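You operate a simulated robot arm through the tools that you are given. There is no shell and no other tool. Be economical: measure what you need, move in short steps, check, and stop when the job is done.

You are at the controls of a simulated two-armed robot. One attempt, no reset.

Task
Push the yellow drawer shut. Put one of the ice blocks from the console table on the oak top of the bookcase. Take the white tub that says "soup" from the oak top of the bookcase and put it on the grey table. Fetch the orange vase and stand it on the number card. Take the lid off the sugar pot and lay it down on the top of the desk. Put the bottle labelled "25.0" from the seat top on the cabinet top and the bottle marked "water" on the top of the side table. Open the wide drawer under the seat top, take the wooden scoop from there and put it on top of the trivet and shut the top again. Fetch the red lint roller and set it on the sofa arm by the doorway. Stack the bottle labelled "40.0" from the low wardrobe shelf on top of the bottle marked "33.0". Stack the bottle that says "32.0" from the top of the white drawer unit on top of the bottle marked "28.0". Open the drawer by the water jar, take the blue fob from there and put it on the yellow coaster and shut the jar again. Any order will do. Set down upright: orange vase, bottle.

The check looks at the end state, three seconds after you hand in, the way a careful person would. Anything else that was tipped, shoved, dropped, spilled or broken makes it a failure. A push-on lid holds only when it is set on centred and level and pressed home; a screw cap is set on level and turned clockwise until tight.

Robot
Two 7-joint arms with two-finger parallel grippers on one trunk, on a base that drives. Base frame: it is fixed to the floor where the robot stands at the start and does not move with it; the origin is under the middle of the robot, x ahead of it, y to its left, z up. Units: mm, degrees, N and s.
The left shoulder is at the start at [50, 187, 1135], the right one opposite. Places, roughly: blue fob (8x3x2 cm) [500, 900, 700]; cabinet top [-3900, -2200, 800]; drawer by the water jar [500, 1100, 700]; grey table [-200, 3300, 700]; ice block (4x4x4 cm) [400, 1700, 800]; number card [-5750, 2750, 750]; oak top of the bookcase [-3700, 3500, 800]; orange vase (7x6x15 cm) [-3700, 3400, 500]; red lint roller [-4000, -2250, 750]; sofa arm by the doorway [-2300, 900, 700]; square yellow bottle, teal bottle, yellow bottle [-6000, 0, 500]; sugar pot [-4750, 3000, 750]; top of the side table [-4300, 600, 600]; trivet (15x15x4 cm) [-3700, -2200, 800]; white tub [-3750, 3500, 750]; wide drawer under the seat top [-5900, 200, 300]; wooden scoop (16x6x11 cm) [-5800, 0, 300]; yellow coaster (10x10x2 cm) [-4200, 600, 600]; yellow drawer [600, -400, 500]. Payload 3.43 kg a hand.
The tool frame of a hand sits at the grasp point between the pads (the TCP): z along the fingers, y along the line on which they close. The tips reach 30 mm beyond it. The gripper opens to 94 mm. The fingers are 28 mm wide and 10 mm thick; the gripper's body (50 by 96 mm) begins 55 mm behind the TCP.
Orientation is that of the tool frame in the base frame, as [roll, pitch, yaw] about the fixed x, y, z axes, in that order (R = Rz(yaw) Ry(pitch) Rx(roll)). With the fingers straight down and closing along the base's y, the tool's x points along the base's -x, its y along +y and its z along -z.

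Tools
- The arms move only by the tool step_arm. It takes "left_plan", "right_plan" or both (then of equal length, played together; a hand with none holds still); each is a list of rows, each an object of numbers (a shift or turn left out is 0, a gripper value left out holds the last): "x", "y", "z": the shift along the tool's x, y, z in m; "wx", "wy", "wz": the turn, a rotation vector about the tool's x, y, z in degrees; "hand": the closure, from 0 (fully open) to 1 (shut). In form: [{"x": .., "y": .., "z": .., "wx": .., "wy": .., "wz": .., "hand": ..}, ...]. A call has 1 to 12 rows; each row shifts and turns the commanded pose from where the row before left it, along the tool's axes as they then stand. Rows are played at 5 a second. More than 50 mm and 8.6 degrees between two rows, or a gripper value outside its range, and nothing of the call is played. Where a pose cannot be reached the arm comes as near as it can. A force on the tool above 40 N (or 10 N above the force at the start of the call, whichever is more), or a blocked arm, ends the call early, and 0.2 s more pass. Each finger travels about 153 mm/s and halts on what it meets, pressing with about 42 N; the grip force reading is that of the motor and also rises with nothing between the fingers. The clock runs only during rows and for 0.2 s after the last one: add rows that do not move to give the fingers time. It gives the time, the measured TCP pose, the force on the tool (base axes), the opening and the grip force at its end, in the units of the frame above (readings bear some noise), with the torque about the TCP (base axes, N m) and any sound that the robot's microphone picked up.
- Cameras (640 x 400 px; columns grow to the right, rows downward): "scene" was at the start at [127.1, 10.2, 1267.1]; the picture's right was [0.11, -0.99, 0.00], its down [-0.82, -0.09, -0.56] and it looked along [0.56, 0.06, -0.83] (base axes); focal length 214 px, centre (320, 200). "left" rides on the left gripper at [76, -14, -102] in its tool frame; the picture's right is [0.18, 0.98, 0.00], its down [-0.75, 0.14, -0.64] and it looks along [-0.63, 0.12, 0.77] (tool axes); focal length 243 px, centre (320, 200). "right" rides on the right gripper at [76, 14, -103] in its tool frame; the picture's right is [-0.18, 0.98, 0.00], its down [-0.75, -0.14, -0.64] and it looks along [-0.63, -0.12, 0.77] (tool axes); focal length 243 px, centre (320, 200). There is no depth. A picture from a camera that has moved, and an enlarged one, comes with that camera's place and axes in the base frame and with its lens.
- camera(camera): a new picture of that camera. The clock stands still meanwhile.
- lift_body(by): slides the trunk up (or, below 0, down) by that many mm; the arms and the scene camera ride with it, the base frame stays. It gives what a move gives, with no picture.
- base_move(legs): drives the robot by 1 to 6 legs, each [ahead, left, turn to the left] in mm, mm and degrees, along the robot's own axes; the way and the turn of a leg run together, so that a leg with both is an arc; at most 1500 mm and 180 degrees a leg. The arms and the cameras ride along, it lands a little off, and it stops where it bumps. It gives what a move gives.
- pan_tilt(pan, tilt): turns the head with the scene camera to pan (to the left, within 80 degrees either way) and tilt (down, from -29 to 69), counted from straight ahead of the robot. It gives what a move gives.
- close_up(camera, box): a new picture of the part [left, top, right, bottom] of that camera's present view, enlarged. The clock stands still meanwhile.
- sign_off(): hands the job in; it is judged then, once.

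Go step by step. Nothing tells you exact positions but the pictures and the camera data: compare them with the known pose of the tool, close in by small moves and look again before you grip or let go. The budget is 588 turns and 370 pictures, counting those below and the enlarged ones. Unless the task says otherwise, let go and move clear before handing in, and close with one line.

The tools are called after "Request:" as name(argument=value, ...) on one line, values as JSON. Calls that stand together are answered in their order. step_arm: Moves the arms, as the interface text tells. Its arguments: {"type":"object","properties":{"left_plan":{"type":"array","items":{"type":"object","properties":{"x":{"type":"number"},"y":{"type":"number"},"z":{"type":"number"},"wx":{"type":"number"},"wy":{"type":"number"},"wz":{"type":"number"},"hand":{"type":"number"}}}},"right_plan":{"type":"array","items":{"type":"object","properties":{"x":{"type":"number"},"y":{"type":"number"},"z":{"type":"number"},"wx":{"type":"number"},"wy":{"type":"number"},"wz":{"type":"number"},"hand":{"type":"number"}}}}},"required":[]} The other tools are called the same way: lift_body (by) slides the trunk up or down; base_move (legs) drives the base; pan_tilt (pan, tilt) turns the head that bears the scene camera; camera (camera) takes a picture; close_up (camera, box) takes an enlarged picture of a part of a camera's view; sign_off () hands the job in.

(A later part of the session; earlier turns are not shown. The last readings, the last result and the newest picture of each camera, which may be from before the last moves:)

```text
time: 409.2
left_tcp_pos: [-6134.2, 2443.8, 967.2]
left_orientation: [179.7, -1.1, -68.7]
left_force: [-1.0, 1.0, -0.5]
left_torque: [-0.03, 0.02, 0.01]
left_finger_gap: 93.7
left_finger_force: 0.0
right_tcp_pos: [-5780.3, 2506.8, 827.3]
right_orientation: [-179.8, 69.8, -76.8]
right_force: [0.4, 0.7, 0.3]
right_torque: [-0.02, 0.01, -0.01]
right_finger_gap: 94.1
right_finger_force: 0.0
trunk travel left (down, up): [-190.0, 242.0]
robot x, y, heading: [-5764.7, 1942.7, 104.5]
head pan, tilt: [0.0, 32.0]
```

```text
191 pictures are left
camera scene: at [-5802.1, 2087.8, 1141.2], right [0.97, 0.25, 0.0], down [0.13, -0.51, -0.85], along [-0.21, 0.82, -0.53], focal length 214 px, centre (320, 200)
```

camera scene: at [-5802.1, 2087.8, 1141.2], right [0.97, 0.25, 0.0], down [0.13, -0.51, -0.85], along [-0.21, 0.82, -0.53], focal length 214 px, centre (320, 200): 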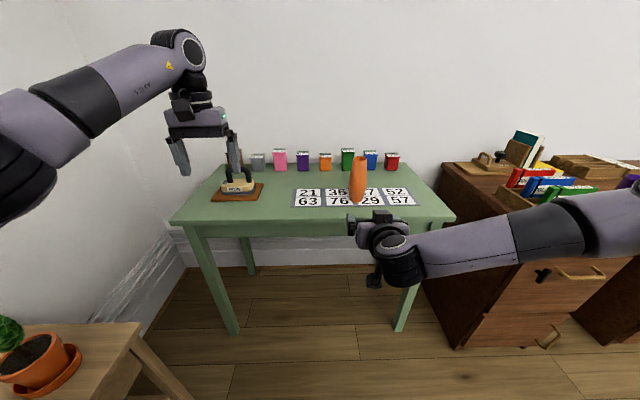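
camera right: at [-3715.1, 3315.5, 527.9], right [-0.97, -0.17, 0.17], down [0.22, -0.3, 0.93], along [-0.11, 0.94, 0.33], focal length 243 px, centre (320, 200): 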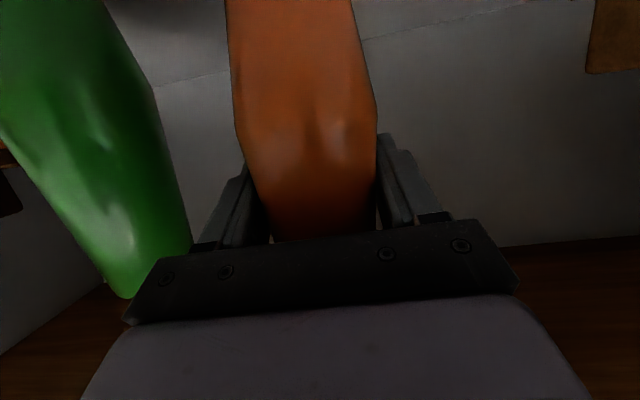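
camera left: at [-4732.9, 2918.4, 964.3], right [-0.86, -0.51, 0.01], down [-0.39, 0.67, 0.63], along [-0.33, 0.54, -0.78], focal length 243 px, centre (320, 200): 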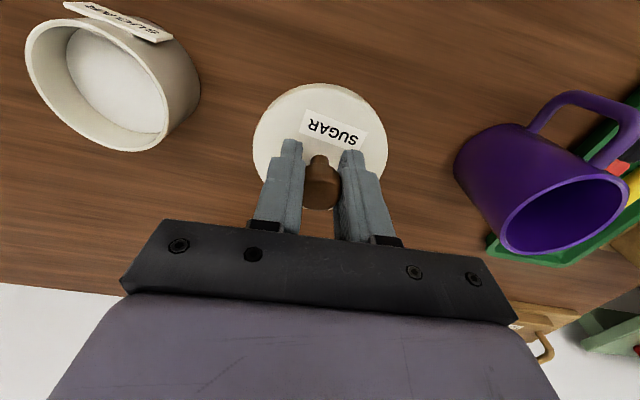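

The vase stands upright on the card. Now the soup tub: I raise the trunk and go back to the bookcase, squaring the right hand down on the way.

Request:
lift_body(by=240)

Request:
base_move(legs=[[0, -1062, 0], [0, -1100, 0]])

Request:
step_arm(right_plan=[{"wy": 8.5}, {"wy": 8.5}, {"wy": 8.5}, {"wy": 8.5}, {"wy": 8.5}, {"wy": 8.5}, {"wy": 8.5}, {"wy": 8.5}, {"wy": 2}])

Request:
pan_tilt(pan=-5, tilt=40)

Request:
camera(camera="scene")

```text
time: 411.7
left_tcp_pos: [-6134.4, 2442.8, 1207.8]
left_orientation: [179.7, -1.0, -68.7]
left_force: [-0.3, -0.3, 0.3]
left_torque: [-0.02, 0.02, -0.04]
left_finger_gap: 94.2
left_finger_force: 0.0
right_tcp_pos: [-5780.4, 2506.8, 1068.5]
right_orientation: [-179.8, 69.8, -76.8]
right_force: [0.0, -0.4, -0.1]
right_torque: [-0.02, 0.03, -0.03]
right_finger_gap: 94.0
right_finger_force: 0.1
trunk travel left (down, up): [-430.0, 2.0]
robot x, y, heading: [-5764.8, 1942.1, 104.7]
head pan, tilt: [0.0, 32.0]
```

```text
time: 422.3
left_tcp_pos: [-4048.6, 2979.2, 1208.7]
left_orientation: [179.7, -1.0, -68.8]
left_force: [0.5, -0.2, 0.5]
left_torque: [0.0, -0.05, 0.04]
left_finger_gap: 93.9
left_finger_force: 0.0
right_tcp_pos: [-3693.5, 3042.9, 1067.2]
right_orientation: [-179.8, 69.8, -76.9]
right_force: [-0.4, -0.4, 0.4]
right_torque: [-0.01, 0.05, -0.02]
right_finger_gap: 93.7
right_finger_force: 0.0
trunk travel left (down, up): [-430.0, 2.0]
robot x, y, heading: [-3677.4, 2479.4, 104.2]
head pan, tilt: [0.0, 32.0]
```

```text
time: 424.3
left_tcp_pos: [-4048.2, 2978.6, 1208.8]
left_orientation: [179.8, -1.0, -68.8]
left_force: [-0.4, 0.8, -0.6]
left_torque: [0.0, 0.0, -0.06]
left_finger_gap: 94.1
left_finger_force: 0.0
right_tcp_pos: [-3694.2, 3042.7, 1067.2]
right_orientation: [-180.0, -0.3, -77.1]
right_force: [-0.6, -0.2, 0.0]
right_torque: [-0.04, 0.03, -0.01]
right_finger_gap: 93.9
right_finger_force: 0.0
trunk travel left (down, up): [-430.0, 2.0]
robot x, y, heading: [-3679.2, 2475.4, 104.0]
head pan, tilt: [0.0, 32.0]
```

```text
time: 425.0
left_tcp_pos: [-4047.8, 2978.6, 1209.0]
left_orientation: [179.8, -1.1, -68.8]
left_force: [0.6, -0.3, 0.6]
left_torque: [-0.01, -0.01, 0.01]
left_finger_gap: 94.1
left_finger_force: 0.1
right_tcp_pos: [-3693.1, 3042.6, 1066.9]
right_orientation: [-179.9, -0.2, -77.1]
right_force: [-0.1, 0.7, 0.0]
right_torque: [0.02, -0.02, 0.0]
right_finger_gap: 94.1
right_finger_force: 0.1
trunk travel left (down, up): [-430.0, 2.0]
robot x, y, heading: [-3677.9, 2479.8, 104.2]
head pan, tilt: [-5.0, 40.0]
```

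```text
190 pictures are left
camera scene: at [-3707.8, 2620.0, 1369.0], right [0.99, 0.16, 0.0], down [0.1, -0.63, -0.77], along [-0.12, 0.76, -0.64], focal length 214 px, centre (320, 200)
```

scene: 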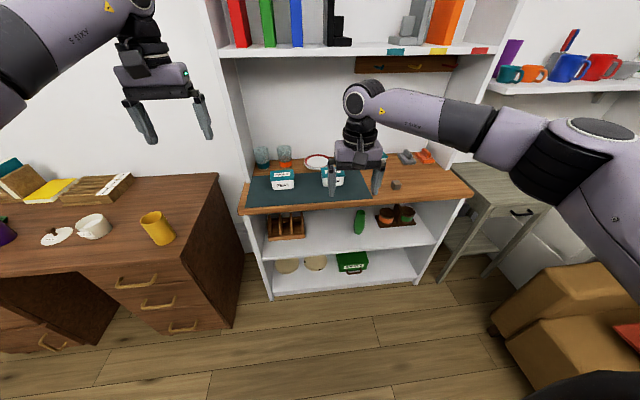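

Let me check the sugar pot on the desk and the soup tub.

Request:
close_up(camera="scene", box=[10, 170, 210, 295])

Request:
close_up(camera="scene", box=[240, 130, 480, 250])

```text
3.20 times, centred on (110, 232) of scene
camera zoom: at [-3707.8, 2620.0, 1369.0], right [0.99, 0.16, 0.0], down [0.1, -0.63, -0.77], along [-0.12, 0.76, -0.64], focal length 686 px, centre (992, 96)
```

zoom: 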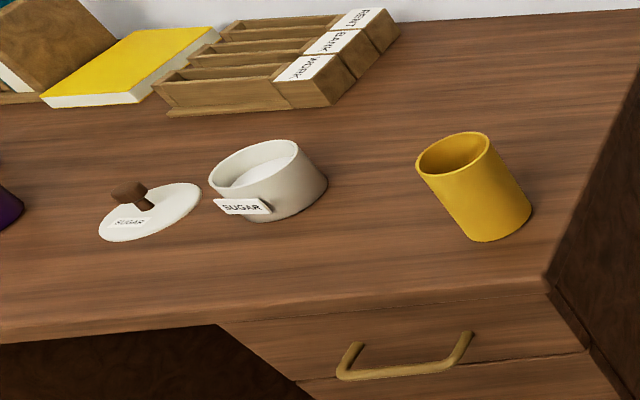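

```text
2.67 times, centred on (360, 190) of scene
camera zoom: at [-3707.8, 2620.0, 1369.0], right [0.99, 0.16, 0.0], down [0.1, -0.63, -0.77], along [-0.12, 0.76, -0.64], focal length 572 px, centre (213, 227)
```

zoom: 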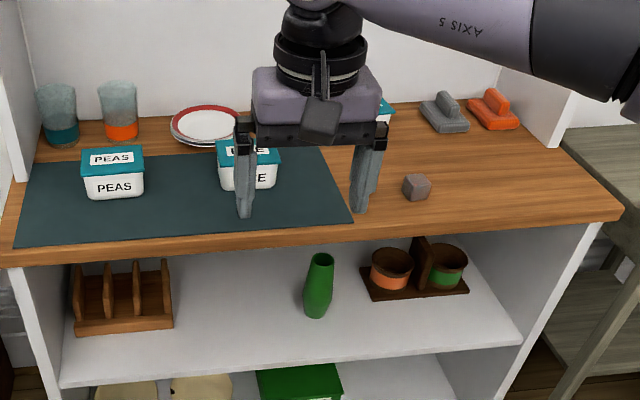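

Everything on the desk is fine. The tub is wider than the gripper, so I turn the left hand a quarter to grip it front-to-back.

Request:
step_arm(left_plan=[{"wz": -8.5}, {"wz": -8.5}, {"wz": -8.5}, {"wz": -8.5}, {"wz": -8.5}, {"wz": -8.5}, {"wz": -8.5}, {"wz": -8.5}, {"wz": -8.5}, {"wz": -5}])

Request:
camera(camera="left")

```text
time: 427.2
left_tcp_pos: [-4048.1, 2980.0, 1209.1]
left_orientation: [178.9, 0.1, 13.0]
left_force: [-1.2, -0.4, 0.2]
left_torque: [-0.01, 0.02, 0.01]
left_finger_gap: 94.0
left_finger_force: 0.1
right_tcp_pos: [-3694.0, 3042.1, 1068.0]
right_orientation: [-179.9, -0.3, -77.1]
right_force: [0.3, -0.6, 0.7]
right_torque: [0.01, 0.0, 0.0]
right_finger_gap: 94.0
right_finger_force: 0.0
trunk travel left (down, up): [-430.0, 2.0]
robot x, y, heading: [-3680.6, 2476.5, 103.9]
head pan, tilt: [-5.0, 40.0]
```

```text
187 pictures are left
camera left: at [-3977.1, 3012.5, 1309.6], right [0.4, -0.92, 0.02], down [-0.71, -0.29, 0.65], along [-0.59, -0.27, -0.76], focal length 243 px, centre (320, 200)
```

left: 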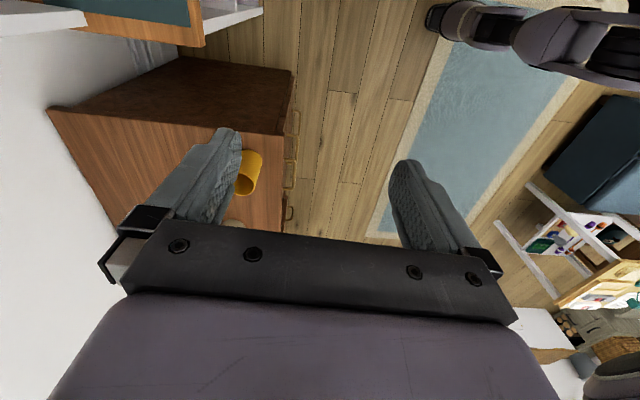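

The quarter turn works. I retract the right hand, lower the trunk, and drive toward the soup tub.

Request:
step_arm(right_plan=[{"x": 0.04, "z": -0.02}, {"x": 0.04, "z": -0.02}, {"x": 0.04, "z": -0.02}, {"x": 0.04, "z": -0.02}, {"x": 0.04, "z": -0.02}])

Request:
lift_body(by=-240)

Request:
base_move(legs=[[300, -560, 0]])

Request:
camera(camera="scene")

Request:
camera(camera="left")

```text
time: 428.4
left_tcp_pos: [-4048.0, 2978.7, 1208.7]
left_orientation: [179.0, 0.1, 12.7]
left_force: [0.2, -0.5, 0.2]
left_torque: [0.0, 0.04, -0.01]
left_finger_gap: 94.1
left_finger_force: 0.2
right_tcp_pos: [-3648.4, 2846.4, 1168.0]
right_orientation: [-179.8, -0.1, -77.2]
right_force: [-0.7, -0.8, 0.0]
right_torque: [0.01, 0.01, 0.01]
right_finger_gap: 93.9
right_finger_force: 0.0
trunk travel left (down, up): [-430.0, 2.0]
robot x, y, heading: [-3675.7, 2477.5, 104.3]
head pan, tilt: [-5.0, 40.0]
```

```text
time: 430.9
left_tcp_pos: [-4048.0, 2979.3, 968.3]
left_orientation: [178.8, 0.0, 12.6]
left_force: [0.3, -0.4, 0.0]
left_torque: [0.04, 0.01, 0.0]
left_finger_gap: 93.9
left_finger_force: 0.0
right_tcp_pos: [-3648.6, 2846.9, 927.7]
right_orientation: [-179.9, -0.1, -77.1]
right_force: [-0.2, 0.2, -0.2]
right_torque: [0.03, 0.0, 0.0]
right_finger_gap: 94.3
right_finger_force: 0.0
trunk travel left (down, up): [-190.0, 242.0]
robot x, y, heading: [-3678.0, 2475.9, 104.0]
head pan, tilt: [-5.0, 40.0]
```

```text
time: 434.5
left_tcp_pos: [-3584.2, 3409.5, 969.0]
left_orientation: [178.8, 0.1, 12.6]
left_force: [-0.5, -0.2, 0.8]
left_torque: [0.03, 0.02, 0.01]
left_finger_gap: 93.7
left_finger_force: 0.1
right_tcp_pos: [-3185.5, 3277.1, 927.3]
right_orientation: [-179.9, -0.2, -77.1]
right_force: [-0.2, 0.1, -0.4]
right_torque: [0.03, -0.01, 0.04]
right_finger_gap: 93.8
right_finger_force: 0.0
trunk travel left (down, up): [-190.0, 242.0]
robot x, y, heading: [-3215.2, 2906.4, 104.5]
head pan, tilt: [-5.0, 40.0]
```

```text
186 pictures are left
camera scene: at [-3243.3, 3049.9, 1129.0], right [0.99, 0.16, 0.0], down [0.1, -0.63, -0.77], along [-0.12, 0.76, -0.64], focal length 214 px, centre (320, 200)
```

scene: 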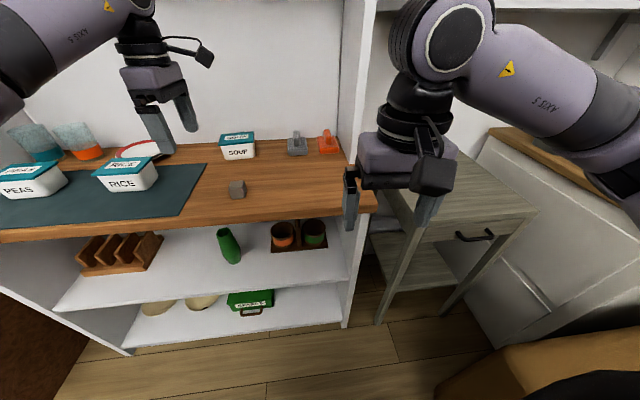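

```text
185 pictures are left
camera left: at [-3511.9, 3442.8, 1069.4], right [0.39, -0.92, 0.02], down [-0.71, -0.29, 0.65], along [-0.59, -0.27, -0.76], focal length 243 px, centre (320, 200)
```

left: 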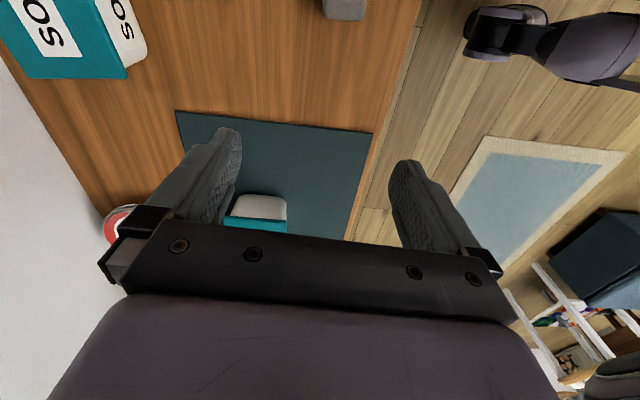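

I move in 110 mm with the base and reach the left hand over the tub.

Request:
base_move(legs=[[110, 0, 0]])

Request:
step_arm(left_plan=[{"y": -0.04}, {"y": -0.04}])

Request:
camera(camera="left")

Request:
camera(camera="scene")

```text
time: 435.7
left_tcp_pos: [-3610.3, 3514.8, 969.5]
left_orientation: [178.8, 0.1, 12.6]
left_force: [0.4, -0.1, 0.1]
left_torque: [-0.01, 0.0, -0.07]
left_finger_gap: 93.9
left_finger_force: 0.0
right_tcp_pos: [-3210.5, 3382.6, 927.6]
right_orientation: [-179.9, -0.2, -77.2]
right_force: [0.9, 0.5, 1.1]
right_torque: [0.01, 0.01, 0.02]
right_finger_gap: 94.2
right_finger_force: 0.1
trunk travel left (down, up): [-190.0, 242.0]
robot x, y, heading: [-3244.3, 3010.4, 103.9]
head pan, tilt: [-5.0, 40.0]
```

```text
time: 436.3
left_tcp_pos: [-3617.2, 3540.2, 969.0]
left_orientation: [178.9, 0.2, 12.5]
left_force: [0.2, 0.8, -0.5]
left_torque: [0.0, 0.0, -0.01]
left_finger_gap: 93.7
left_finger_force: 0.1
left hand out of reach, approached as far as the arm can: row 1, 2
right_tcp_pos: [-3211.1, 3381.8, 927.8]
right_orientation: [-180.0, -0.2, -77.2]
right_force: [0.5, -0.1, -0.5]
right_torque: [-0.03, -0.03, 0.02]
right_finger_gap: 94.0
right_finger_force: 0.0
trunk travel left (down, up): [-190.0, 242.0]
robot x, y, heading: [-3241.9, 3015.0, 104.2]
head pan, tilt: [-5.0, 40.0]
```

```text
184 pictures are left
camera left: at [-3546.0, 3571.4, 1069.6], right [0.39, -0.92, 0.02], down [-0.71, -0.29, 0.65], along [-0.59, -0.27, -0.76], focal length 243 px, centre (320, 200)
```

left: 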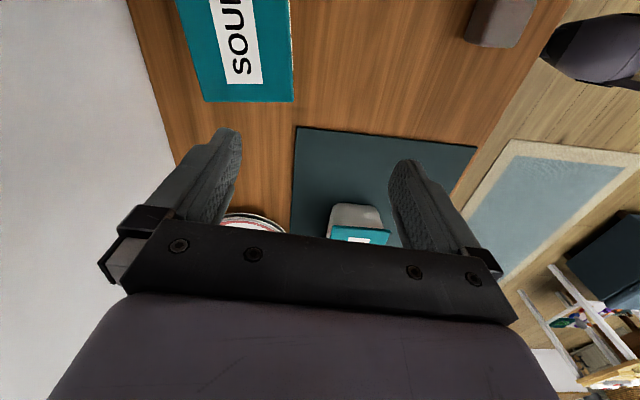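

```text
183 pictures are left
camera scene: at [-3270.1, 3154.8, 1128.9], right [0.99, 0.16, 0.0], down [0.1, -0.63, -0.77], along [-0.12, 0.76, -0.64], focal length 214 px, centre (320, 200)
```

scene: 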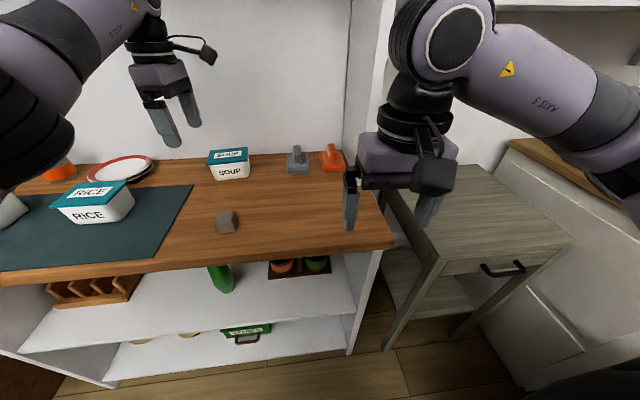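

The tub centre is about (-3581,3614), top z ≈ 865, but the arm is at its reach limit. Reach improves lower down, so I shift left of the tub, lower, and then extend.

Request:
step_arm(left_plan=[{"x": -0.045, "wz": -8.5}, {"x": -0.045}, {"z": 0.045}, {"z": 0.045}, {"y": -0.035}, {"y": -0.035}])

Request:
camera(camera="left")

```text
time: 437.7
left_tcp_pos: [-3715.4, 3532.2, 871.3]
left_orientation: [178.9, 0.3, 21.0]
left_force: [-0.1, -1.0, 0.8]
left_torque: [-0.01, 0.0, -0.02]
left_finger_gap: 94.3
left_finger_force: 0.0
left hand out of reach, approached as far as the arm can: row 5, 6
right_tcp_pos: [-3209.7, 3382.3, 927.6]
right_orientation: [-180.0, -0.2, -77.1]
right_force: [-0.6, 0.4, 0.3]
right_torque: [-0.04, 0.0, 0.0]
right_finger_gap: 94.1
right_finger_force: 0.1
trunk travel left (down, up): [-190.0, 242.0]
robot x, y, heading: [-3239.8, 3014.7, 104.2]
head pan, tilt: [-5.0, 40.0]
```

```text
182 pictures are left
camera left: at [-3649.3, 3575.2, 971.4], right [0.52, -0.85, 0.02], down [-0.65, -0.39, 0.65], along [-0.54, -0.35, -0.76], focal length 243 px, centre (320, 200)
```

left: 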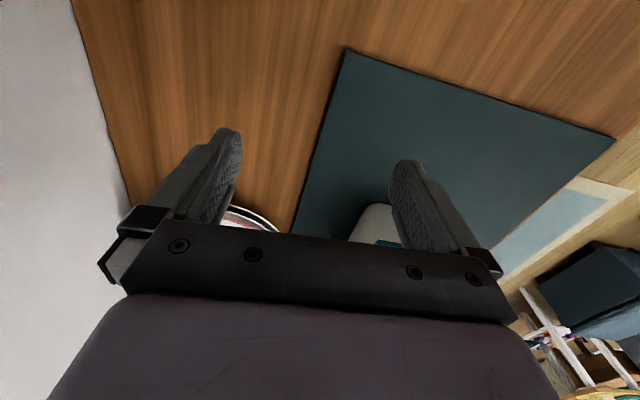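

I raise the hand, then turn the base 14° right so the left shoulder comes closer to the tub.

Request:
step_arm(left_plan=[{"z": -0.045, "y": 0.02}, {"z": -0.045, "y": 0.02}, {"z": -0.03, "y": 0.02}])

Request:
base_move(legs=[[0, 0, -16]])

Request:
camera(camera="left")

Request:
camera(camera="scene")

```text
time: 438.5
left_tcp_pos: [-3692.6, 3479.8, 994.0]
left_orientation: [178.9, 0.4, 21.1]
left_force: [0.2, -0.8, -0.8]
left_torque: [0.0, -0.01, 0.0]
left_finger_gap: 94.2
left_finger_force: 0.0
right_tcp_pos: [-3211.3, 3381.3, 927.8]
right_orientation: [-180.0, -0.2, -77.2]
right_force: [-0.6, -0.2, 1.3]
right_torque: [0.0, -0.02, -0.02]
right_finger_gap: 93.7
right_finger_force: 0.1
trunk travel left (down, up): [-190.0, 242.0]
robot x, y, heading: [-3240.4, 3012.4, 104.2]
head pan, tilt: [-5.0, 40.0]
```

```text
time: 439.8
left_tcp_pos: [-3547.2, 3585.1, 993.2]
left_orientation: [178.9, 0.2, 5.3]
left_force: [0.2, 1.2, -0.1]
left_torque: [0.0, 0.0, 0.01]
left_finger_gap: 94.1
left_finger_force: 0.0
right_tcp_pos: [-3112.3, 3358.4, 927.0]
right_orientation: [-179.8, -0.1, -93.0]
right_force: [0.2, 0.1, 0.8]
right_torque: [0.01, -0.02, 0.0]
right_finger_gap: 94.1
right_finger_force: 0.1
trunk travel left (down, up): [-190.0, 242.0]
robot x, y, heading: [-3242.6, 3012.0, 88.4]
head pan, tilt: [-5.0, 40.0]
```

```text
181 pictures are left
camera left: at [-3473.0, 3608.7, 1094.1], right [0.27, -0.96, 0.02], down [-0.74, -0.2, 0.65], along [-0.62, -0.19, -0.76], focal length 243 px, centre (320, 200)
```

left: 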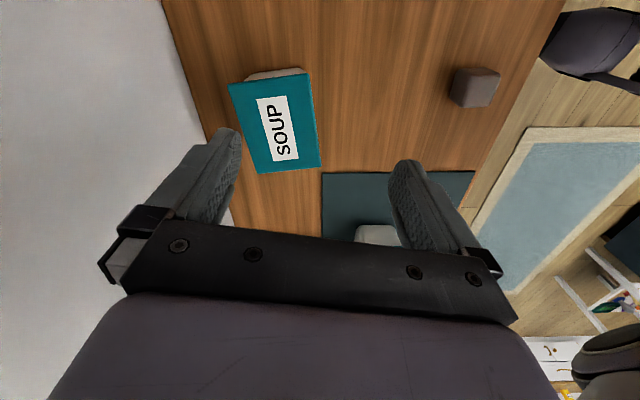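

```text
180 pictures are left
camera scene: at [-3230.5, 3157.1, 1129.0], right [0.99, -0.12, 0.0], down [-0.07, -0.64, -0.77], along [0.09, 0.76, -0.64], focal length 214 px, centre (320, 200)
```

scene: 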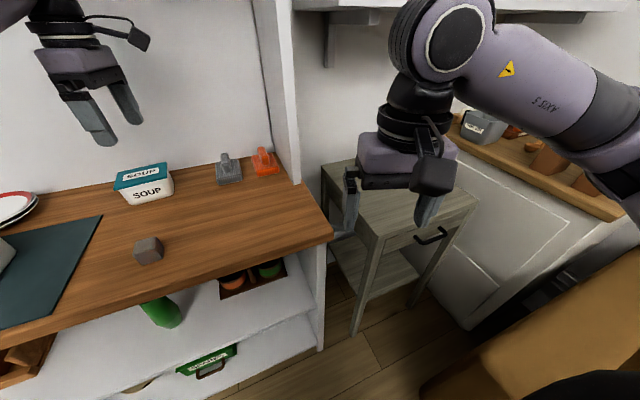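

The lid outline is clear: centre (-3581,3615), about 93 × 76 mm, axis at 112°. I align and move over it.

Request:
step_arm(left_plan=[{"wz": -8.3}, {"wz": -8.2}, {"y": -0.02, "x": -0.01}, {"y": -0.0205, "x": -0.01}])

Request:
camera(camera="left")

```text
time: 440.8
left_tcp_pos: [-3583.0, 3606.4, 991.1]
left_orientation: [179.0, 0.5, 21.6]
left_force: [-1.0, 0.6, 0.1]
left_torque: [0.0, 0.0, -0.03]
left_finger_gap: 94.2
left_finger_force: 0.1
left hand out of reach, approached as far as the arm can: row 4
right_tcp_pos: [-3110.9, 3359.2, 927.3]
right_orientation: [-179.8, -0.1, -93.1]
right_force: [-1.7, -0.5, 0.0]
right_torque: [0.04, 0.0, 0.01]
right_finger_gap: 94.1
right_finger_force: 0.1
trunk travel left (down, up): [-190.0, 242.0]
robot x, y, heading: [-3240.0, 3011.5, 88.3]
head pan, tilt: [-5.0, 40.0]
```

```text
179 pictures are left
camera left: at [-3516.9, 3649.9, 1092.4], right [0.54, -0.84, 0.02], down [-0.65, -0.4, 0.65], along [-0.54, -0.36, -0.76], focal length 243 px, centre (320, 200)
```

left: 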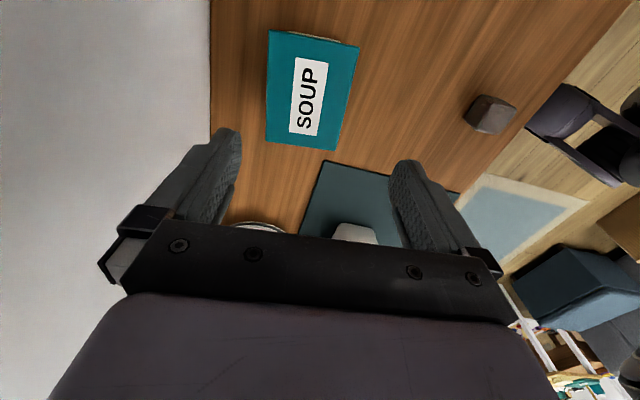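

Nearly over it; I descend to z 895 with a small forward correction and check.

Request:
step_arm(left_plan=[{"z": 0.045}, {"z": 0.045, "y": -0.006}, {"y": -0.007}])

Request:
camera(camera="left")

Request:
close_up(camera="scene", box=[40, 80, 240, 240])

```text
time: 441.6
left_tcp_pos: [-3588.1, 3616.5, 903.2]
left_orientation: [178.9, 0.5, 21.7]
left_force: [-0.1, 0.0, 0.4]
left_torque: [-0.04, -0.03, 0.0]
left_finger_gap: 94.0
left_finger_force: 0.0
right_tcp_pos: [-3111.5, 3358.9, 927.1]
right_orientation: [180.0, -0.1, -93.0]
right_force: [0.3, -0.7, 0.3]
right_torque: [0.0, -0.02, -0.02]
right_finger_gap: 94.0
right_finger_force: 0.1
trunk travel left (down, up): [-190.0, 242.0]
robot x, y, heading: [-3240.8, 3012.3, 88.1]
head pan, tilt: [-5.0, 40.0]
```

```text
178 pictures are left
camera left: at [-3521.5, 3660.7, 1003.1], right [0.54, -0.84, 0.02], down [-0.65, -0.4, 0.65], along [-0.54, -0.36, -0.76], focal length 243 px, centre (320, 200)
```

left: 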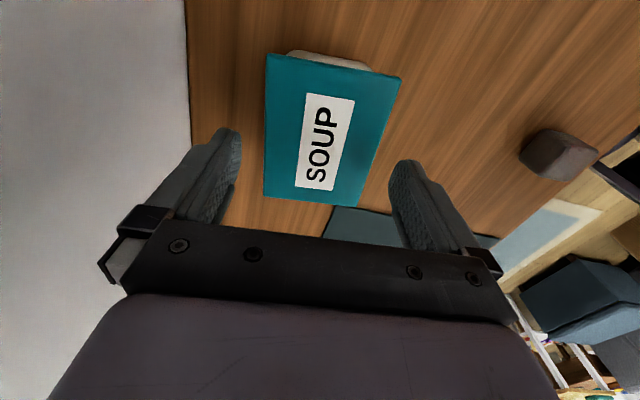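

```text
2.50 times, centred on (140, 160) of scene
camera zoom: at [-3230.4, 3157.1, 1129.0], right [0.99, -0.12, 0.0], down [-0.07, -0.64, -0.77], along [0.09, 0.76, -0.64], focal length 536 px, centre (770, 300)
```

zoom: 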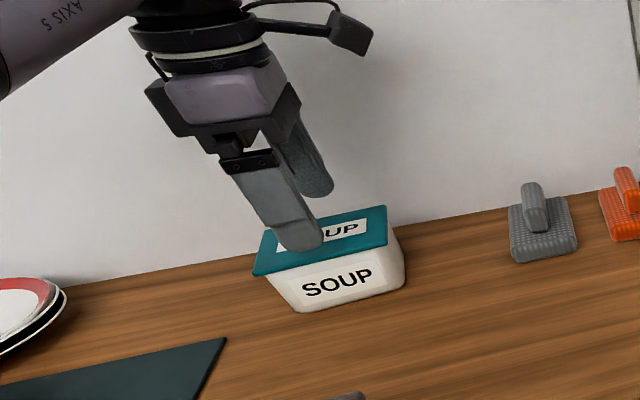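

It fits between the fingers. I centre along its length, descend to z 838 and close.

Request:
step_arm(left_plan=[{"x": 0.012, "z": 0.02}, {"z": 0.025}, {"z": 0.02}])

Request:
step_arm(left_plan=[{"hand": 1}, {}, {}])

Request:
step_arm(left_plan=[{"z": -0.015}, {"z": -0.015}])

Request:
close_up(camera="scene", box=[40, 80, 240, 240])

```text
time: 442.4
left_tcp_pos: [-3576.9, 3620.2, 836.1]
left_orientation: [178.9, 0.6, 21.7]
left_force: [0.2, -0.1, -0.4]
left_torque: [0.01, 0.01, -0.01]
left_finger_gap: 94.0
left_finger_force: 0.1
right_tcp_pos: [-3111.4, 3360.1, 927.7]
right_orientation: [-180.0, -0.1, -93.0]
right_force: [-0.2, 0.0, -0.1]
right_torque: [-0.01, -0.01, -0.03]
right_finger_gap: 94.1
right_finger_force: 0.1
trunk travel left (down, up): [-190.0, 242.0]
robot x, y, heading: [-3239.7, 3014.6, 88.5]
head pan, tilt: [-5.0, 40.0]
```

```text
time: 443.2
left_tcp_pos: [-3577.3, 3620.1, 836.9]
left_orientation: [179.0, 0.5, 21.8]
left_force: [0.4, 0.4, 0.5]
left_torque: [0.07, -0.02, 0.0]
left_finger_gap: 81.3
left_finger_force: 41.6
right_tcp_pos: [-3111.8, 3360.6, 927.5]
right_orientation: [-179.9, -0.2, -93.1]
right_force: [-0.1, -1.2, 0.3]
right_torque: [0.03, 0.03, -0.02]
right_finger_gap: 94.1
right_finger_force: 0.1
trunk travel left (down, up): [-190.0, 242.0]
robot x, y, heading: [-3242.5, 3009.5, 88.5]
head pan, tilt: [-5.0, 40.0]
```

```text
time: 443.8
left_tcp_pos: [-3576.9, 3622.2, 867.0]
left_orientation: [178.9, 0.5, 21.8]
left_force: [0.1, 0.7, -1.9]
left_torque: [0.02, -0.03, -0.01]
left_finger_gap: 81.2
left_finger_force: 42.2
right_tcp_pos: [-3110.9, 3360.0, 927.5]
right_orientation: [-179.8, -0.2, -93.0]
right_force: [0.6, -0.5, 0.5]
right_torque: [0.03, -0.01, 0.02]
right_finger_gap: 94.1
right_finger_force: 0.1
trunk travel left (down, up): [-190.0, 242.0]
robot x, y, heading: [-3240.0, 3015.3, 88.7]
head pan, tilt: [-5.0, 40.0]
```

```text
2.50 times, centred on (140, 160) of scene
camera zoom: at [-3230.6, 3157.3, 1128.9], right [0.99, -0.12, 0.0], down [-0.07, -0.64, -0.77], along [0.09, 0.76, -0.64], focal length 536 px, centre (770, 300)
```

zoom: 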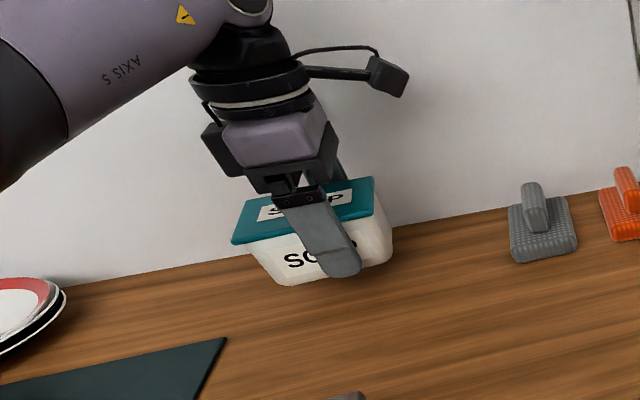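

The whole tub came up. I raise it and back away.

Request:
step_arm(left_plan=[{"z": -0.04}, {"z": -0.04, "y": 0.02}, {"z": -0.02, "y": 0.03}])

Request:
base_move(legs=[[-450, 0, 0]])

Request:
camera(camera="scene")

```text
time: 444.6
left_tcp_pos: [-3558.8, 3579.3, 968.1]
left_orientation: [179.0, 0.6, 21.8]
left_force: [0.6, 0.3, -2.7]
left_torque: [0.03, 0.01, -0.05]
left_finger_gap: 81.2
left_finger_force: 42.1
right_tcp_pos: [-3111.3, 3359.3, 928.2]
right_orientation: [-180.0, -0.1, -92.9]
right_force: [0.3, -0.1, 0.4]
right_torque: [-0.02, -0.03, 0.0]
right_finger_gap: 94.1
right_finger_force: 0.1
trunk travel left (down, up): [-190.0, 242.0]
robot x, y, heading: [-3238.9, 3011.7, 88.5]
head pan, tilt: [-5.0, 40.0]
```

```text
time: 447.3
left_tcp_pos: [-3568.3, 3131.1, 968.2]
left_orientation: [179.0, 0.5, 21.3]
left_force: [-0.6, 0.3, -2.6]
left_torque: [0.04, -0.02, 0.0]
left_finger_gap: 81.0
left_finger_force: 42.0
right_tcp_pos: [-3122.9, 2909.9, 926.8]
right_orientation: [-179.9, -0.2, -93.5]
right_force: [0.3, -0.6, 0.0]
right_torque: [0.01, -0.01, -0.01]
right_finger_gap: 93.8
right_finger_force: 0.1
trunk travel left (down, up): [-190.0, 242.0]
robot x, y, heading: [-3258.3, 2560.9, 87.7]
head pan, tilt: [-5.0, 40.0]
```

```text
175 pictures are left
camera scene: at [-3243.9, 2707.5, 1129.0], right [0.99, -0.12, 0.0], down [-0.08, -0.64, -0.77], along [0.09, 0.76, -0.64], focal length 214 px, centre (320, 200)
```

scene: 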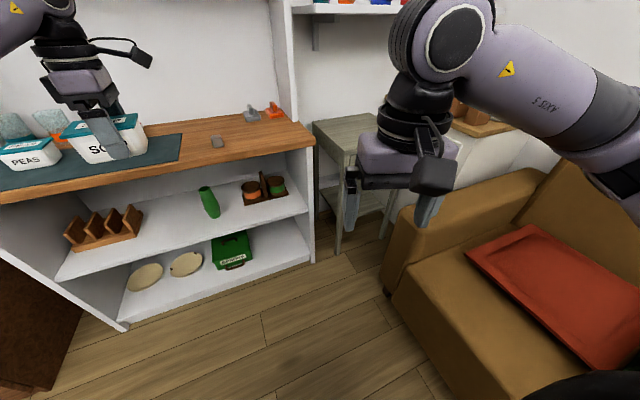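

Now to the window seat with the tub in the left hand: back, west past the desk, then south.

Request:
base_move(legs=[[-300, 0, 0], [0, 1450, 0], [0, 370, 0], [-1000, 0, 0], [-880, 0, 0], [0, 0, 108]])

Request:
pan_tilt(pan=0, tilt=40)

Request:
camera(camera="scene")

```text
time: 471.9
left_tcp_pos: [-5634.8, -52.5, 967.0]
left_orientation: [179.0, 0.5, 128.4]
left_force: [1.4, -0.6, -3.1]
left_torque: [0.01, -0.02, 0.0]
left_finger_gap: 80.9
left_finger_force: 41.8
right_tcp_pos: [-5553.0, 436.2, 927.0]
right_orientation: [-179.9, -0.2, 13.5]
right_force: [0.0, -0.2, -0.5]
right_torque: [-0.03, -0.02, 0.03]
right_finger_gap: 94.1
right_finger_force: 0.0
trunk travel left (down, up): [-190.0, 242.0]
robot x, y, heading: [-5183.8, 413.5, -164.8]
head pan, tilt: [-5.0, 40.0]
```

```text
time: 472.5
left_tcp_pos: [-5635.2, -53.4, 967.0]
left_orientation: [178.9, 0.5, 128.4]
left_force: [-0.2, 0.3, -2.3]
left_torque: [0.02, 0.05, -0.04]
left_finger_gap: 81.1
left_finger_force: 42.2
right_tcp_pos: [-5552.5, 436.6, 927.2]
right_orientation: [-179.9, -0.2, 13.6]
right_force: [1.3, -0.2, -0.7]
right_torque: [-0.01, 0.06, -0.02]
right_finger_gap: 94.0
right_finger_force: 0.0
trunk travel left (down, up): [-190.0, 242.0]
robot x, y, heading: [-5178.9, 414.4, -165.0]
head pan, tilt: [0.0, 40.0]
```

```text
174 pictures are left
camera scene: at [-5322.9, 378.1, 1128.9], right [-0.26, 0.97, 0.0], down [0.62, 0.17, -0.77], along [-0.74, -0.2, -0.64], focal length 214 px, centre (320, 200)
```

scene: 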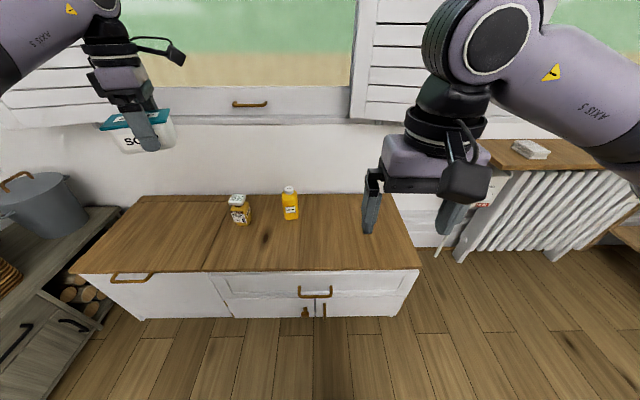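

The wide drawer's handle is near (-5705,256,335). I shift the base, and set the right hand at 45° with fingers closing up-down for the handle.

Request:
base_move(legs=[[0, 110, 0]])

Request:
step_arm(right_plan=[{"x": -0.04}, {"x": -0.04}, {"x": -0.04}, {"x": -0.02}, {"wy": -9, "x": 0}, {"wy": -8.5}, {"wy": -8.5}, {"wy": -8.5}, {"wy": -8.5}, {"wy": -2}])

Request:
step_arm(right_plan=[{"wz": 8.5}, {"wz": 8.5}, {"wz": 8.5}, {"wz": 8.5}, {"wz": 8.5}, {"wz": 8.5}, {"wz": 8.5}, {"wz": 8.5}, {"wz": 8.5}, {"wz": 8.5}, {"wz": 5}])

Request:
lift_body(by=-190)

```text
time: 473.8
left_tcp_pos: [-5605.5, -162.7, 967.8]
left_orientation: [178.8, 0.5, 128.4]
left_force: [0.2, -0.4, -2.5]
left_torque: [0.05, 0.06, 0.0]
left_finger_gap: 80.8
left_finger_force: 41.7
right_tcp_pos: [-5522.9, 327.7, 927.3]
right_orientation: [-179.8, -0.2, 13.7]
right_force: [-0.9, 0.3, 0.3]
right_torque: [0.05, -0.02, 0.0]
right_finger_gap: 93.8
right_finger_force: 0.0
trunk travel left (down, up): [-190.0, 242.0]
robot x, y, heading: [-5151.9, 307.2, -165.0]
head pan, tilt: [0.0, 40.0]
```

```text
refused: row 5 steps farther than a row can; nothing moved
```

```text
time: 476.1
left_tcp_pos: [-5604.9, -162.4, 967.1]
left_orientation: [178.8, 0.6, 128.4]
left_force: [1.5, -1.1, -2.3]
left_torque: [0.04, 0.01, 0.0]
left_finger_gap: 81.0
left_finger_force: 42.8
right_tcp_pos: [-5522.6, 328.0, 927.8]
right_orientation: [-179.8, 0.1, -76.5]
right_force: [-0.5, 0.1, 0.6]
right_torque: [-0.03, -0.03, 0.01]
right_finger_gap: 93.7
right_finger_force: 0.1
trunk travel left (down, up): [-190.0, 242.0]
robot x, y, heading: [-5152.9, 303.1, -165.1]
head pan, tilt: [0.0, 40.0]
```

```text
time: 478.2
left_tcp_pos: [-5605.7, -162.2, 776.9]
left_orientation: [179.0, 0.5, 128.4]
left_force: [0.0, -0.4, -3.2]
left_torque: [0.05, 0.03, 0.0]
left_finger_gap: 81.0
left_finger_force: 42.2
right_tcp_pos: [-5524.0, 326.8, 736.9]
right_orientation: [-179.7, 0.1, -76.4]
right_force: [0.7, 0.8, -0.2]
right_torque: [-0.01, 0.0, 0.05]
right_finger_gap: 93.9
right_finger_force: 0.1
trunk travel left (down, up): [0.0, 432.0]
robot x, y, heading: [-5153.2, 303.3, -165.0]
head pan, tilt: [0.0, 40.0]
```

The hand is already rolled; I extend it and tilt it 45° forward.

Request:
base_move(legs=[[-130, 0, 0]])

Request:
step_arm(right_plan=[{"y": 0.045}, {"y": 0.045}, {"y": 0.045}, {"y": 0.045}, {"wx": -8.5}, {"wx": -8.5}, {"wx": -8.5}, {"wx": -8.5}, {"wx": -8.5}, {"wx": -2.5}])

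Request:
step_arm(right_plan=[{"z": 0.0318, "y": -0.0318}, {"z": 0.0318, "y": -0.0318}, {"z": 0.0318, "y": -0.0318}, {"z": 0.0318, "y": -0.0318}, {"z": 0.0318, "y": -0.0318}, {"z": 0.0318, "y": -0.0318}, {"z": 0.0318, "y": -0.0318}])

Request:
camera(camera="right")

Request:
camera(camera="scene")

```text
time: 479.5
left_tcp_pos: [-5482.7, -129.4, 777.6]
left_orientation: [178.9, 0.6, 128.5]
left_force: [0.0, 0.4, -3.0]
left_torque: [0.07, 0.03, 0.01]
left_finger_gap: 81.1
left_finger_force: 41.9
right_tcp_pos: [-5401.2, 361.1, 737.3]
right_orientation: [-179.8, 0.1, -76.4]
right_force: [0.7, -0.7, 0.3]
right_torque: [-0.02, -0.07, 0.0]
right_finger_gap: 93.9
right_finger_force: 0.0
trunk travel left (down, up): [0.0, 432.0]
robot x, y, heading: [-5030.6, 338.4, -164.8]
head pan, tilt: [0.0, 40.0]
```

```text
time: 481.7
left_tcp_pos: [-5483.5, -128.3, 778.1]
left_orientation: [179.0, 0.5, 128.4]
left_force: [-0.3, 0.2, -4.0]
left_torque: [0.03, 0.06, 0.01]
left_finger_gap: 81.1
left_finger_force: 42.0
right_tcp_pos: [-5575.0, 318.1, 736.4]
right_orientation: [135.1, 0.2, -76.3]
right_force: [-0.3, -0.8, -0.6]
right_torque: [0.02, -0.02, 0.0]
right_finger_gap: 94.0
right_finger_force: 0.2
trunk travel left (down, up): [0.0, 432.0]
robot x, y, heading: [-5030.8, 335.3, -164.9]
head pan, tilt: [0.0, 40.0]
```

```text
time: 483.3
left_tcp_pos: [-5483.5, -128.8, 778.1]
left_orientation: [178.9, 0.6, 128.5]
left_force: [-0.7, 0.1, -1.8]
left_torque: [0.06, 0.02, 0.0]
left_finger_gap: 81.5
left_finger_force: 41.8
right_tcp_pos: [-5575.7, 317.6, 421.6]
right_orientation: [135.3, 0.1, -76.4]
right_force: [0.6, 0.4, -0.6]
right_torque: [-0.03, -0.01, -0.02]
right_finger_gap: 93.9
right_finger_force: 0.1
trunk travel left (down, up): [0.0, 432.0]
robot x, y, heading: [-5031.2, 338.3, -164.8]
head pan, tilt: [0.0, 40.0]
```

```text
173 pictures are left
camera right: at [-5497.3, 258.1, 503.6], right [-0.72, 0.01, 0.69], down [0.36, 0.86, 0.36], along [-0.59, 0.51, -0.63], focal length 243 px, centre (320, 200)
```

right: 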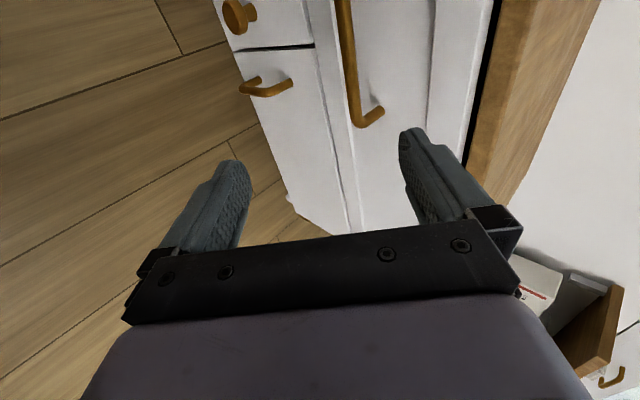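

```text
172 pictures are left
camera scene: at [-5171.1, 301.7, 939.0], right [-0.26, 0.97, 0.0], down [0.62, 0.17, -0.77], along [-0.74, -0.2, -0.64], focal length 214 px, centre (320, 200)
```

scene: 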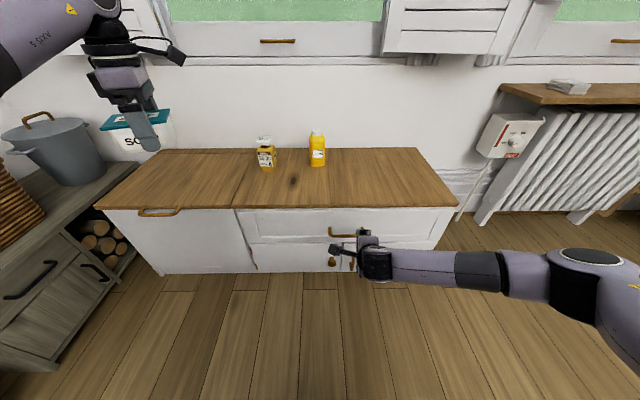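

The right wrist camera shows the bar's right end; the bar runs y 201–311 at z ≈ 338. I lower, narrow the fingers and move closer.

Request:
step_arm(right_plan=[{"z": 0.0258, "y": -0.0258, "x": 0.012, "hand": 0.68}, {"z": 0.0258, "y": -0.0258, "x": 0.012}])

Request:
base_move(legs=[[85, 0, 0]])

Request:
camera(camera="right")

Request:
close_up(camera="scene", box=[280, 180, 420, 290])

```text
time: 483.9
left_tcp_pos: [-5483.3, -129.9, 778.5]
left_orientation: [178.9, 0.5, 128.5]
left_force: [0.0, 0.2, -1.5]
left_torque: [0.02, 0.02, 0.03]
left_finger_gap: 81.2
left_finger_force: 41.9
right_tcp_pos: [-5568.3, 294.7, 349.0]
right_orientation: [135.2, 0.2, -76.4]
right_force: [0.3, -0.5, -0.8]
right_torque: [0.0, -0.02, 0.01]
right_finger_gap: 29.9
right_finger_force: 0.1
trunk travel left (down, up): [0.0, 432.0]
robot x, y, heading: [-5033.1, 337.8, -165.1]
head pan, tilt: [0.0, 40.0]
```

```text
time: 485.0
left_tcp_pos: [-5566.9, -151.4, 775.8]
left_orientation: [178.8, 0.6, 128.5]
left_force: [0.8, -0.5, -2.9]
left_torque: [0.01, 0.03, 0.03]
left_finger_gap: 81.1
left_finger_force: 42.2
right_tcp_pos: [-5650.1, 272.9, 345.4]
right_orientation: [135.7, 0.1, -76.3]
right_force: [2.6, -5.8, -25.5]
right_torque: [0.49, -0.63, 0.21]
right_finger_gap: 19.8
right_finger_force: 0.0
trunk travel left (down, up): [0.0, 432.0]
robot x, y, heading: [-5114.9, 313.8, -164.8]
head pan, tilt: [0.0, 40.0]
```

```text
171 pictures are left
camera right: at [-5572.4, 213.7, 428.5], right [-0.73, 0.01, 0.69], down [0.35, 0.86, 0.36], along [-0.59, 0.51, -0.63], focal length 243 px, centre (320, 200)
```

right: 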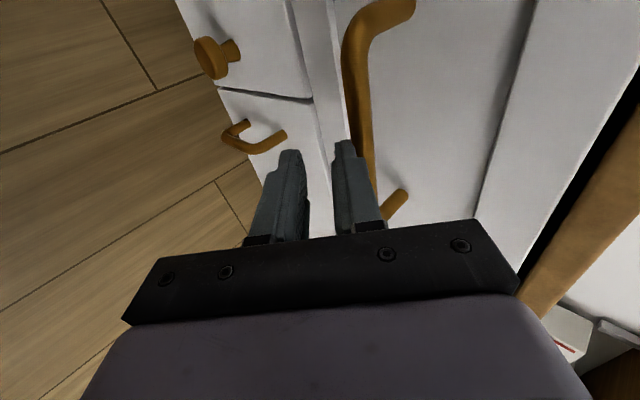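

```text
3.64 times, centred on (350, 235) of scene
camera zoom: at [-5254.9, 279.4, 938.2], right [-0.26, 0.97, 0.0], down [0.62, 0.17, -0.76], along [-0.74, -0.2, -0.64], focal length 780 px, centre (211, 73)
```

zoom: 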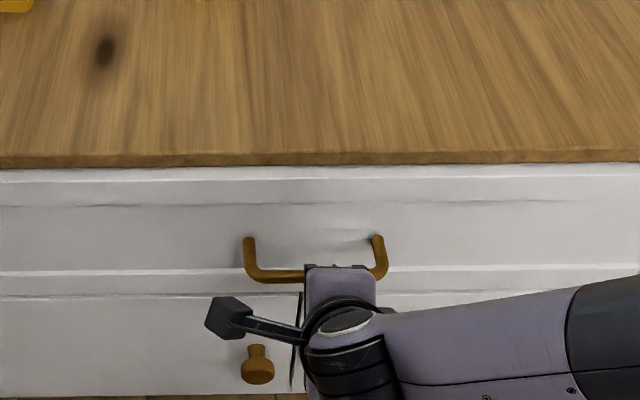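

The upper finger met the bar from below. I back off, go higher, and come in along the tool's 45° axis so the bar passes between the fingers.

Request:
base_move(legs=[[-35, 0, 0]])

Request:
step_arm(right_plan=[{"z": -0.0283, "y": 0.0283, "hand": 0.6}, {}])

Request:
base_move(legs=[[33, 0, 0]])

Request:
camera(camera="right")

```text
time: 485.8
left_tcp_pos: [-5532.2, -141.6, 776.7]
left_orientation: [179.0, 0.7, 128.4]
left_force: [-0.2, -0.3, -2.4]
left_torque: [0.04, 0.0, -0.02]
left_finger_gap: 81.0
left_finger_force: 41.9
right_tcp_pos: [-5615.8, 283.1, 347.3]
right_orientation: [135.6, 0.1, -76.3]
right_force: [1.6, -0.6, 0.0]
right_torque: [-0.03, -0.02, 0.03]
right_finger_gap: 29.9
right_finger_force: 0.1
trunk travel left (down, up): [0.0, 432.0]
robot x, y, heading: [-5079.7, 321.5, -164.9]
head pan, tilt: [0.0, 40.0]
```

```text
time: 486.4
left_tcp_pos: [-5531.9, -142.8, 777.1]
left_orientation: [178.9, 0.7, 128.3]
left_force: [0.2, -0.3, -2.9]
left_torque: [0.02, 0.04, -0.01]
left_finger_gap: 81.2
left_finger_force: 42.9
right_tcp_pos: [-5616.7, 280.3, 386.9]
right_orientation: [135.7, 0.1, -76.3]
right_force: [0.0, 0.7, -0.4]
right_torque: [0.0, 0.01, 0.03]
right_finger_gap: 37.6
right_finger_force: 0.2
trunk travel left (down, up): [0.0, 432.0]
robot x, y, heading: [-5077.5, 325.0, -165.0]
head pan, tilt: [0.0, 40.0]
```

```text
time: 487.3
left_tcp_pos: [-5564.2, -150.9, 777.2]
left_orientation: [178.9, 0.4, 128.4]
left_force: [0.6, -0.4, -3.0]
left_torque: [0.05, 0.0, 0.02]
left_finger_gap: 81.3
left_finger_force: 41.8
right_tcp_pos: [-5647.5, 272.9, 386.8]
right_orientation: [135.6, 0.1, -76.3]
right_force: [-0.8, -0.2, -0.5]
right_torque: [-0.01, 0.02, -0.01]
right_finger_gap: 37.6
right_finger_force: 0.0
trunk travel left (down, up): [0.0, 432.0]
robot x, y, heading: [-5109.7, 319.3, -165.3]
head pan, tilt: [0.0, 40.0]
```

```text
169 pictures are left
camera right: at [-5570.9, 213.6, 470.3], right [-0.73, 0.01, 0.69], down [0.36, 0.86, 0.36], along [-0.59, 0.51, -0.63], focal length 243 px, centre (320, 200)
```

right: 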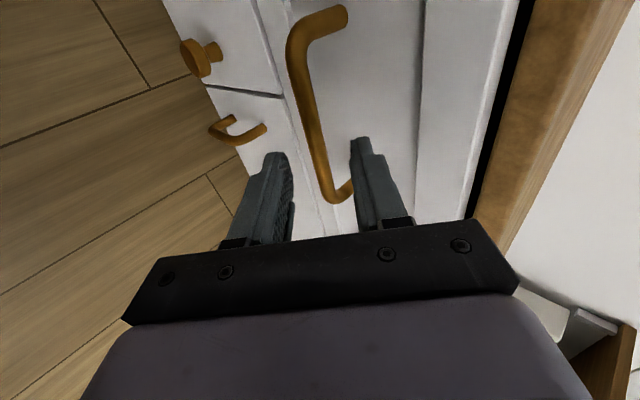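

Now the bar is between the fingers. I advance along the tool axis and close.

Request:
step_arm(right_plan=[{"z": 0.013, "x": 0.015}, {"z": 0.013}, {"z": 0.012}])

Request:
camera(camera="right")

```text
time: 488.1
left_tcp_pos: [-5564.0, -150.2, 778.1]
left_orientation: [178.9, 0.5, 128.4]
left_force: [-0.2, 0.7, -2.9]
left_torque: [0.05, 0.0, -0.01]
left_finger_gap: 80.9
left_finger_force: 41.6
right_tcp_pos: [-5670.1, 251.9, 360.9]
right_orientation: [135.5, 0.0, -76.3]
right_force: [0.0, -0.3, 0.2]
right_torque: [-0.01, 0.01, -0.03]
right_finger_gap: 37.7
right_finger_force: 0.0
trunk travel left (down, up): [0.0, 432.0]
robot x, y, heading: [-5113.0, 314.4, -165.1]
head pan, tilt: [0.0, 40.0]
```

```text
168 pictures are left
camera right: at [-5593.0, 192.0, 444.3], right [-0.72, 0.01, 0.69], down [0.36, 0.86, 0.36], along [-0.59, 0.51, -0.63], focal length 243 px, centre (320, 200)
```

right: 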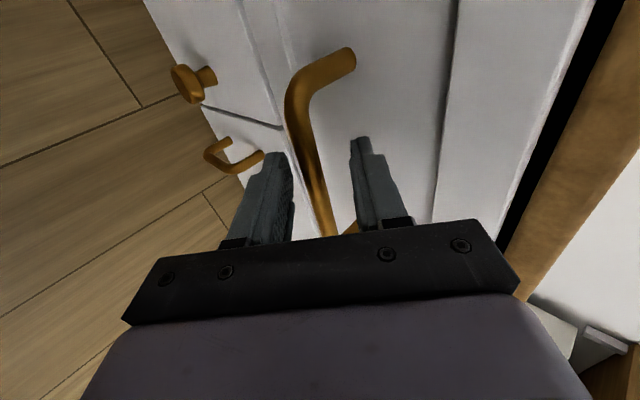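

Request:
step_arm(right_plan=[{"hand": 1}, {}, {}])

Request:
base_move(legs=[[-60, 0, 0]])

Request:
camera(camera="scene")

```text
time: 488.9
left_tcp_pos: [-5564.8, -151.5, 775.8]
left_orientation: [178.8, 0.6, 128.3]
left_force: [-0.2, -0.6, -2.8]
left_torque: [0.0, 0.02, 0.01]
left_finger_gap: 81.1
left_finger_force: 41.7
right_tcp_pos: [-5668.5, 251.8, 358.4]
right_orientation: [136.0, 0.2, -76.3]
right_force: [13.1, 4.8, -8.0]
right_torque: [1.01, 0.14, 0.93]
right_finger_gap: 12.3
right_finger_force: 45.3
trunk travel left (down, up): [0.0, 432.0]
robot x, y, heading: [-5108.2, 317.5, -165.1]
head pan, tilt: [0.0, 40.0]
```

```text
time: 489.9
left_tcp_pos: [-5507.8, -135.4, 776.1]
left_orientation: [178.8, 0.7, 128.4]
left_force: [-0.2, -0.1, -3.1]
left_torque: [0.03, 0.03, 0.03]
left_finger_gap: 81.0
left_finger_force: 41.8
right_tcp_pos: [-5612.7, 267.1, 358.7]
right_orientation: [135.7, 0.2, -76.3]
right_force: [0.8, 1.8, -19.7]
right_torque: [0.24, -0.16, 1.52]
right_finger_gap: 12.0
right_finger_force: 45.1
trunk travel left (down, up): [0.0, 432.0]
robot x, y, heading: [-5054.2, 328.4, -165.2]
head pan, tilt: [0.0, 40.0]
```

```text
167 pictures are left
camera scene: at [-5196.1, 295.2, 938.6], right [-0.26, 0.97, 0.0], down [0.62, 0.17, -0.76], along [-0.74, -0.2, -0.64], focal length 214 px, centre (320, 200)
```

scene: 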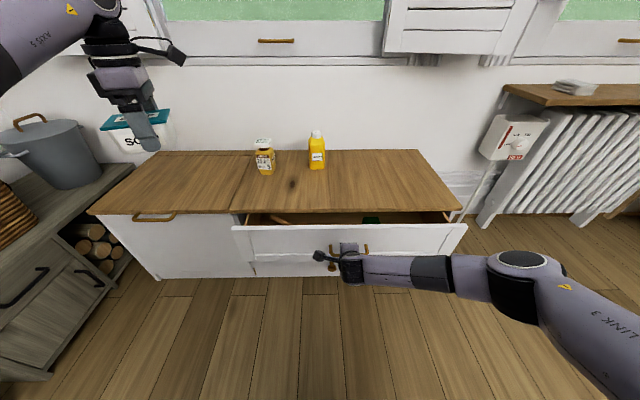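

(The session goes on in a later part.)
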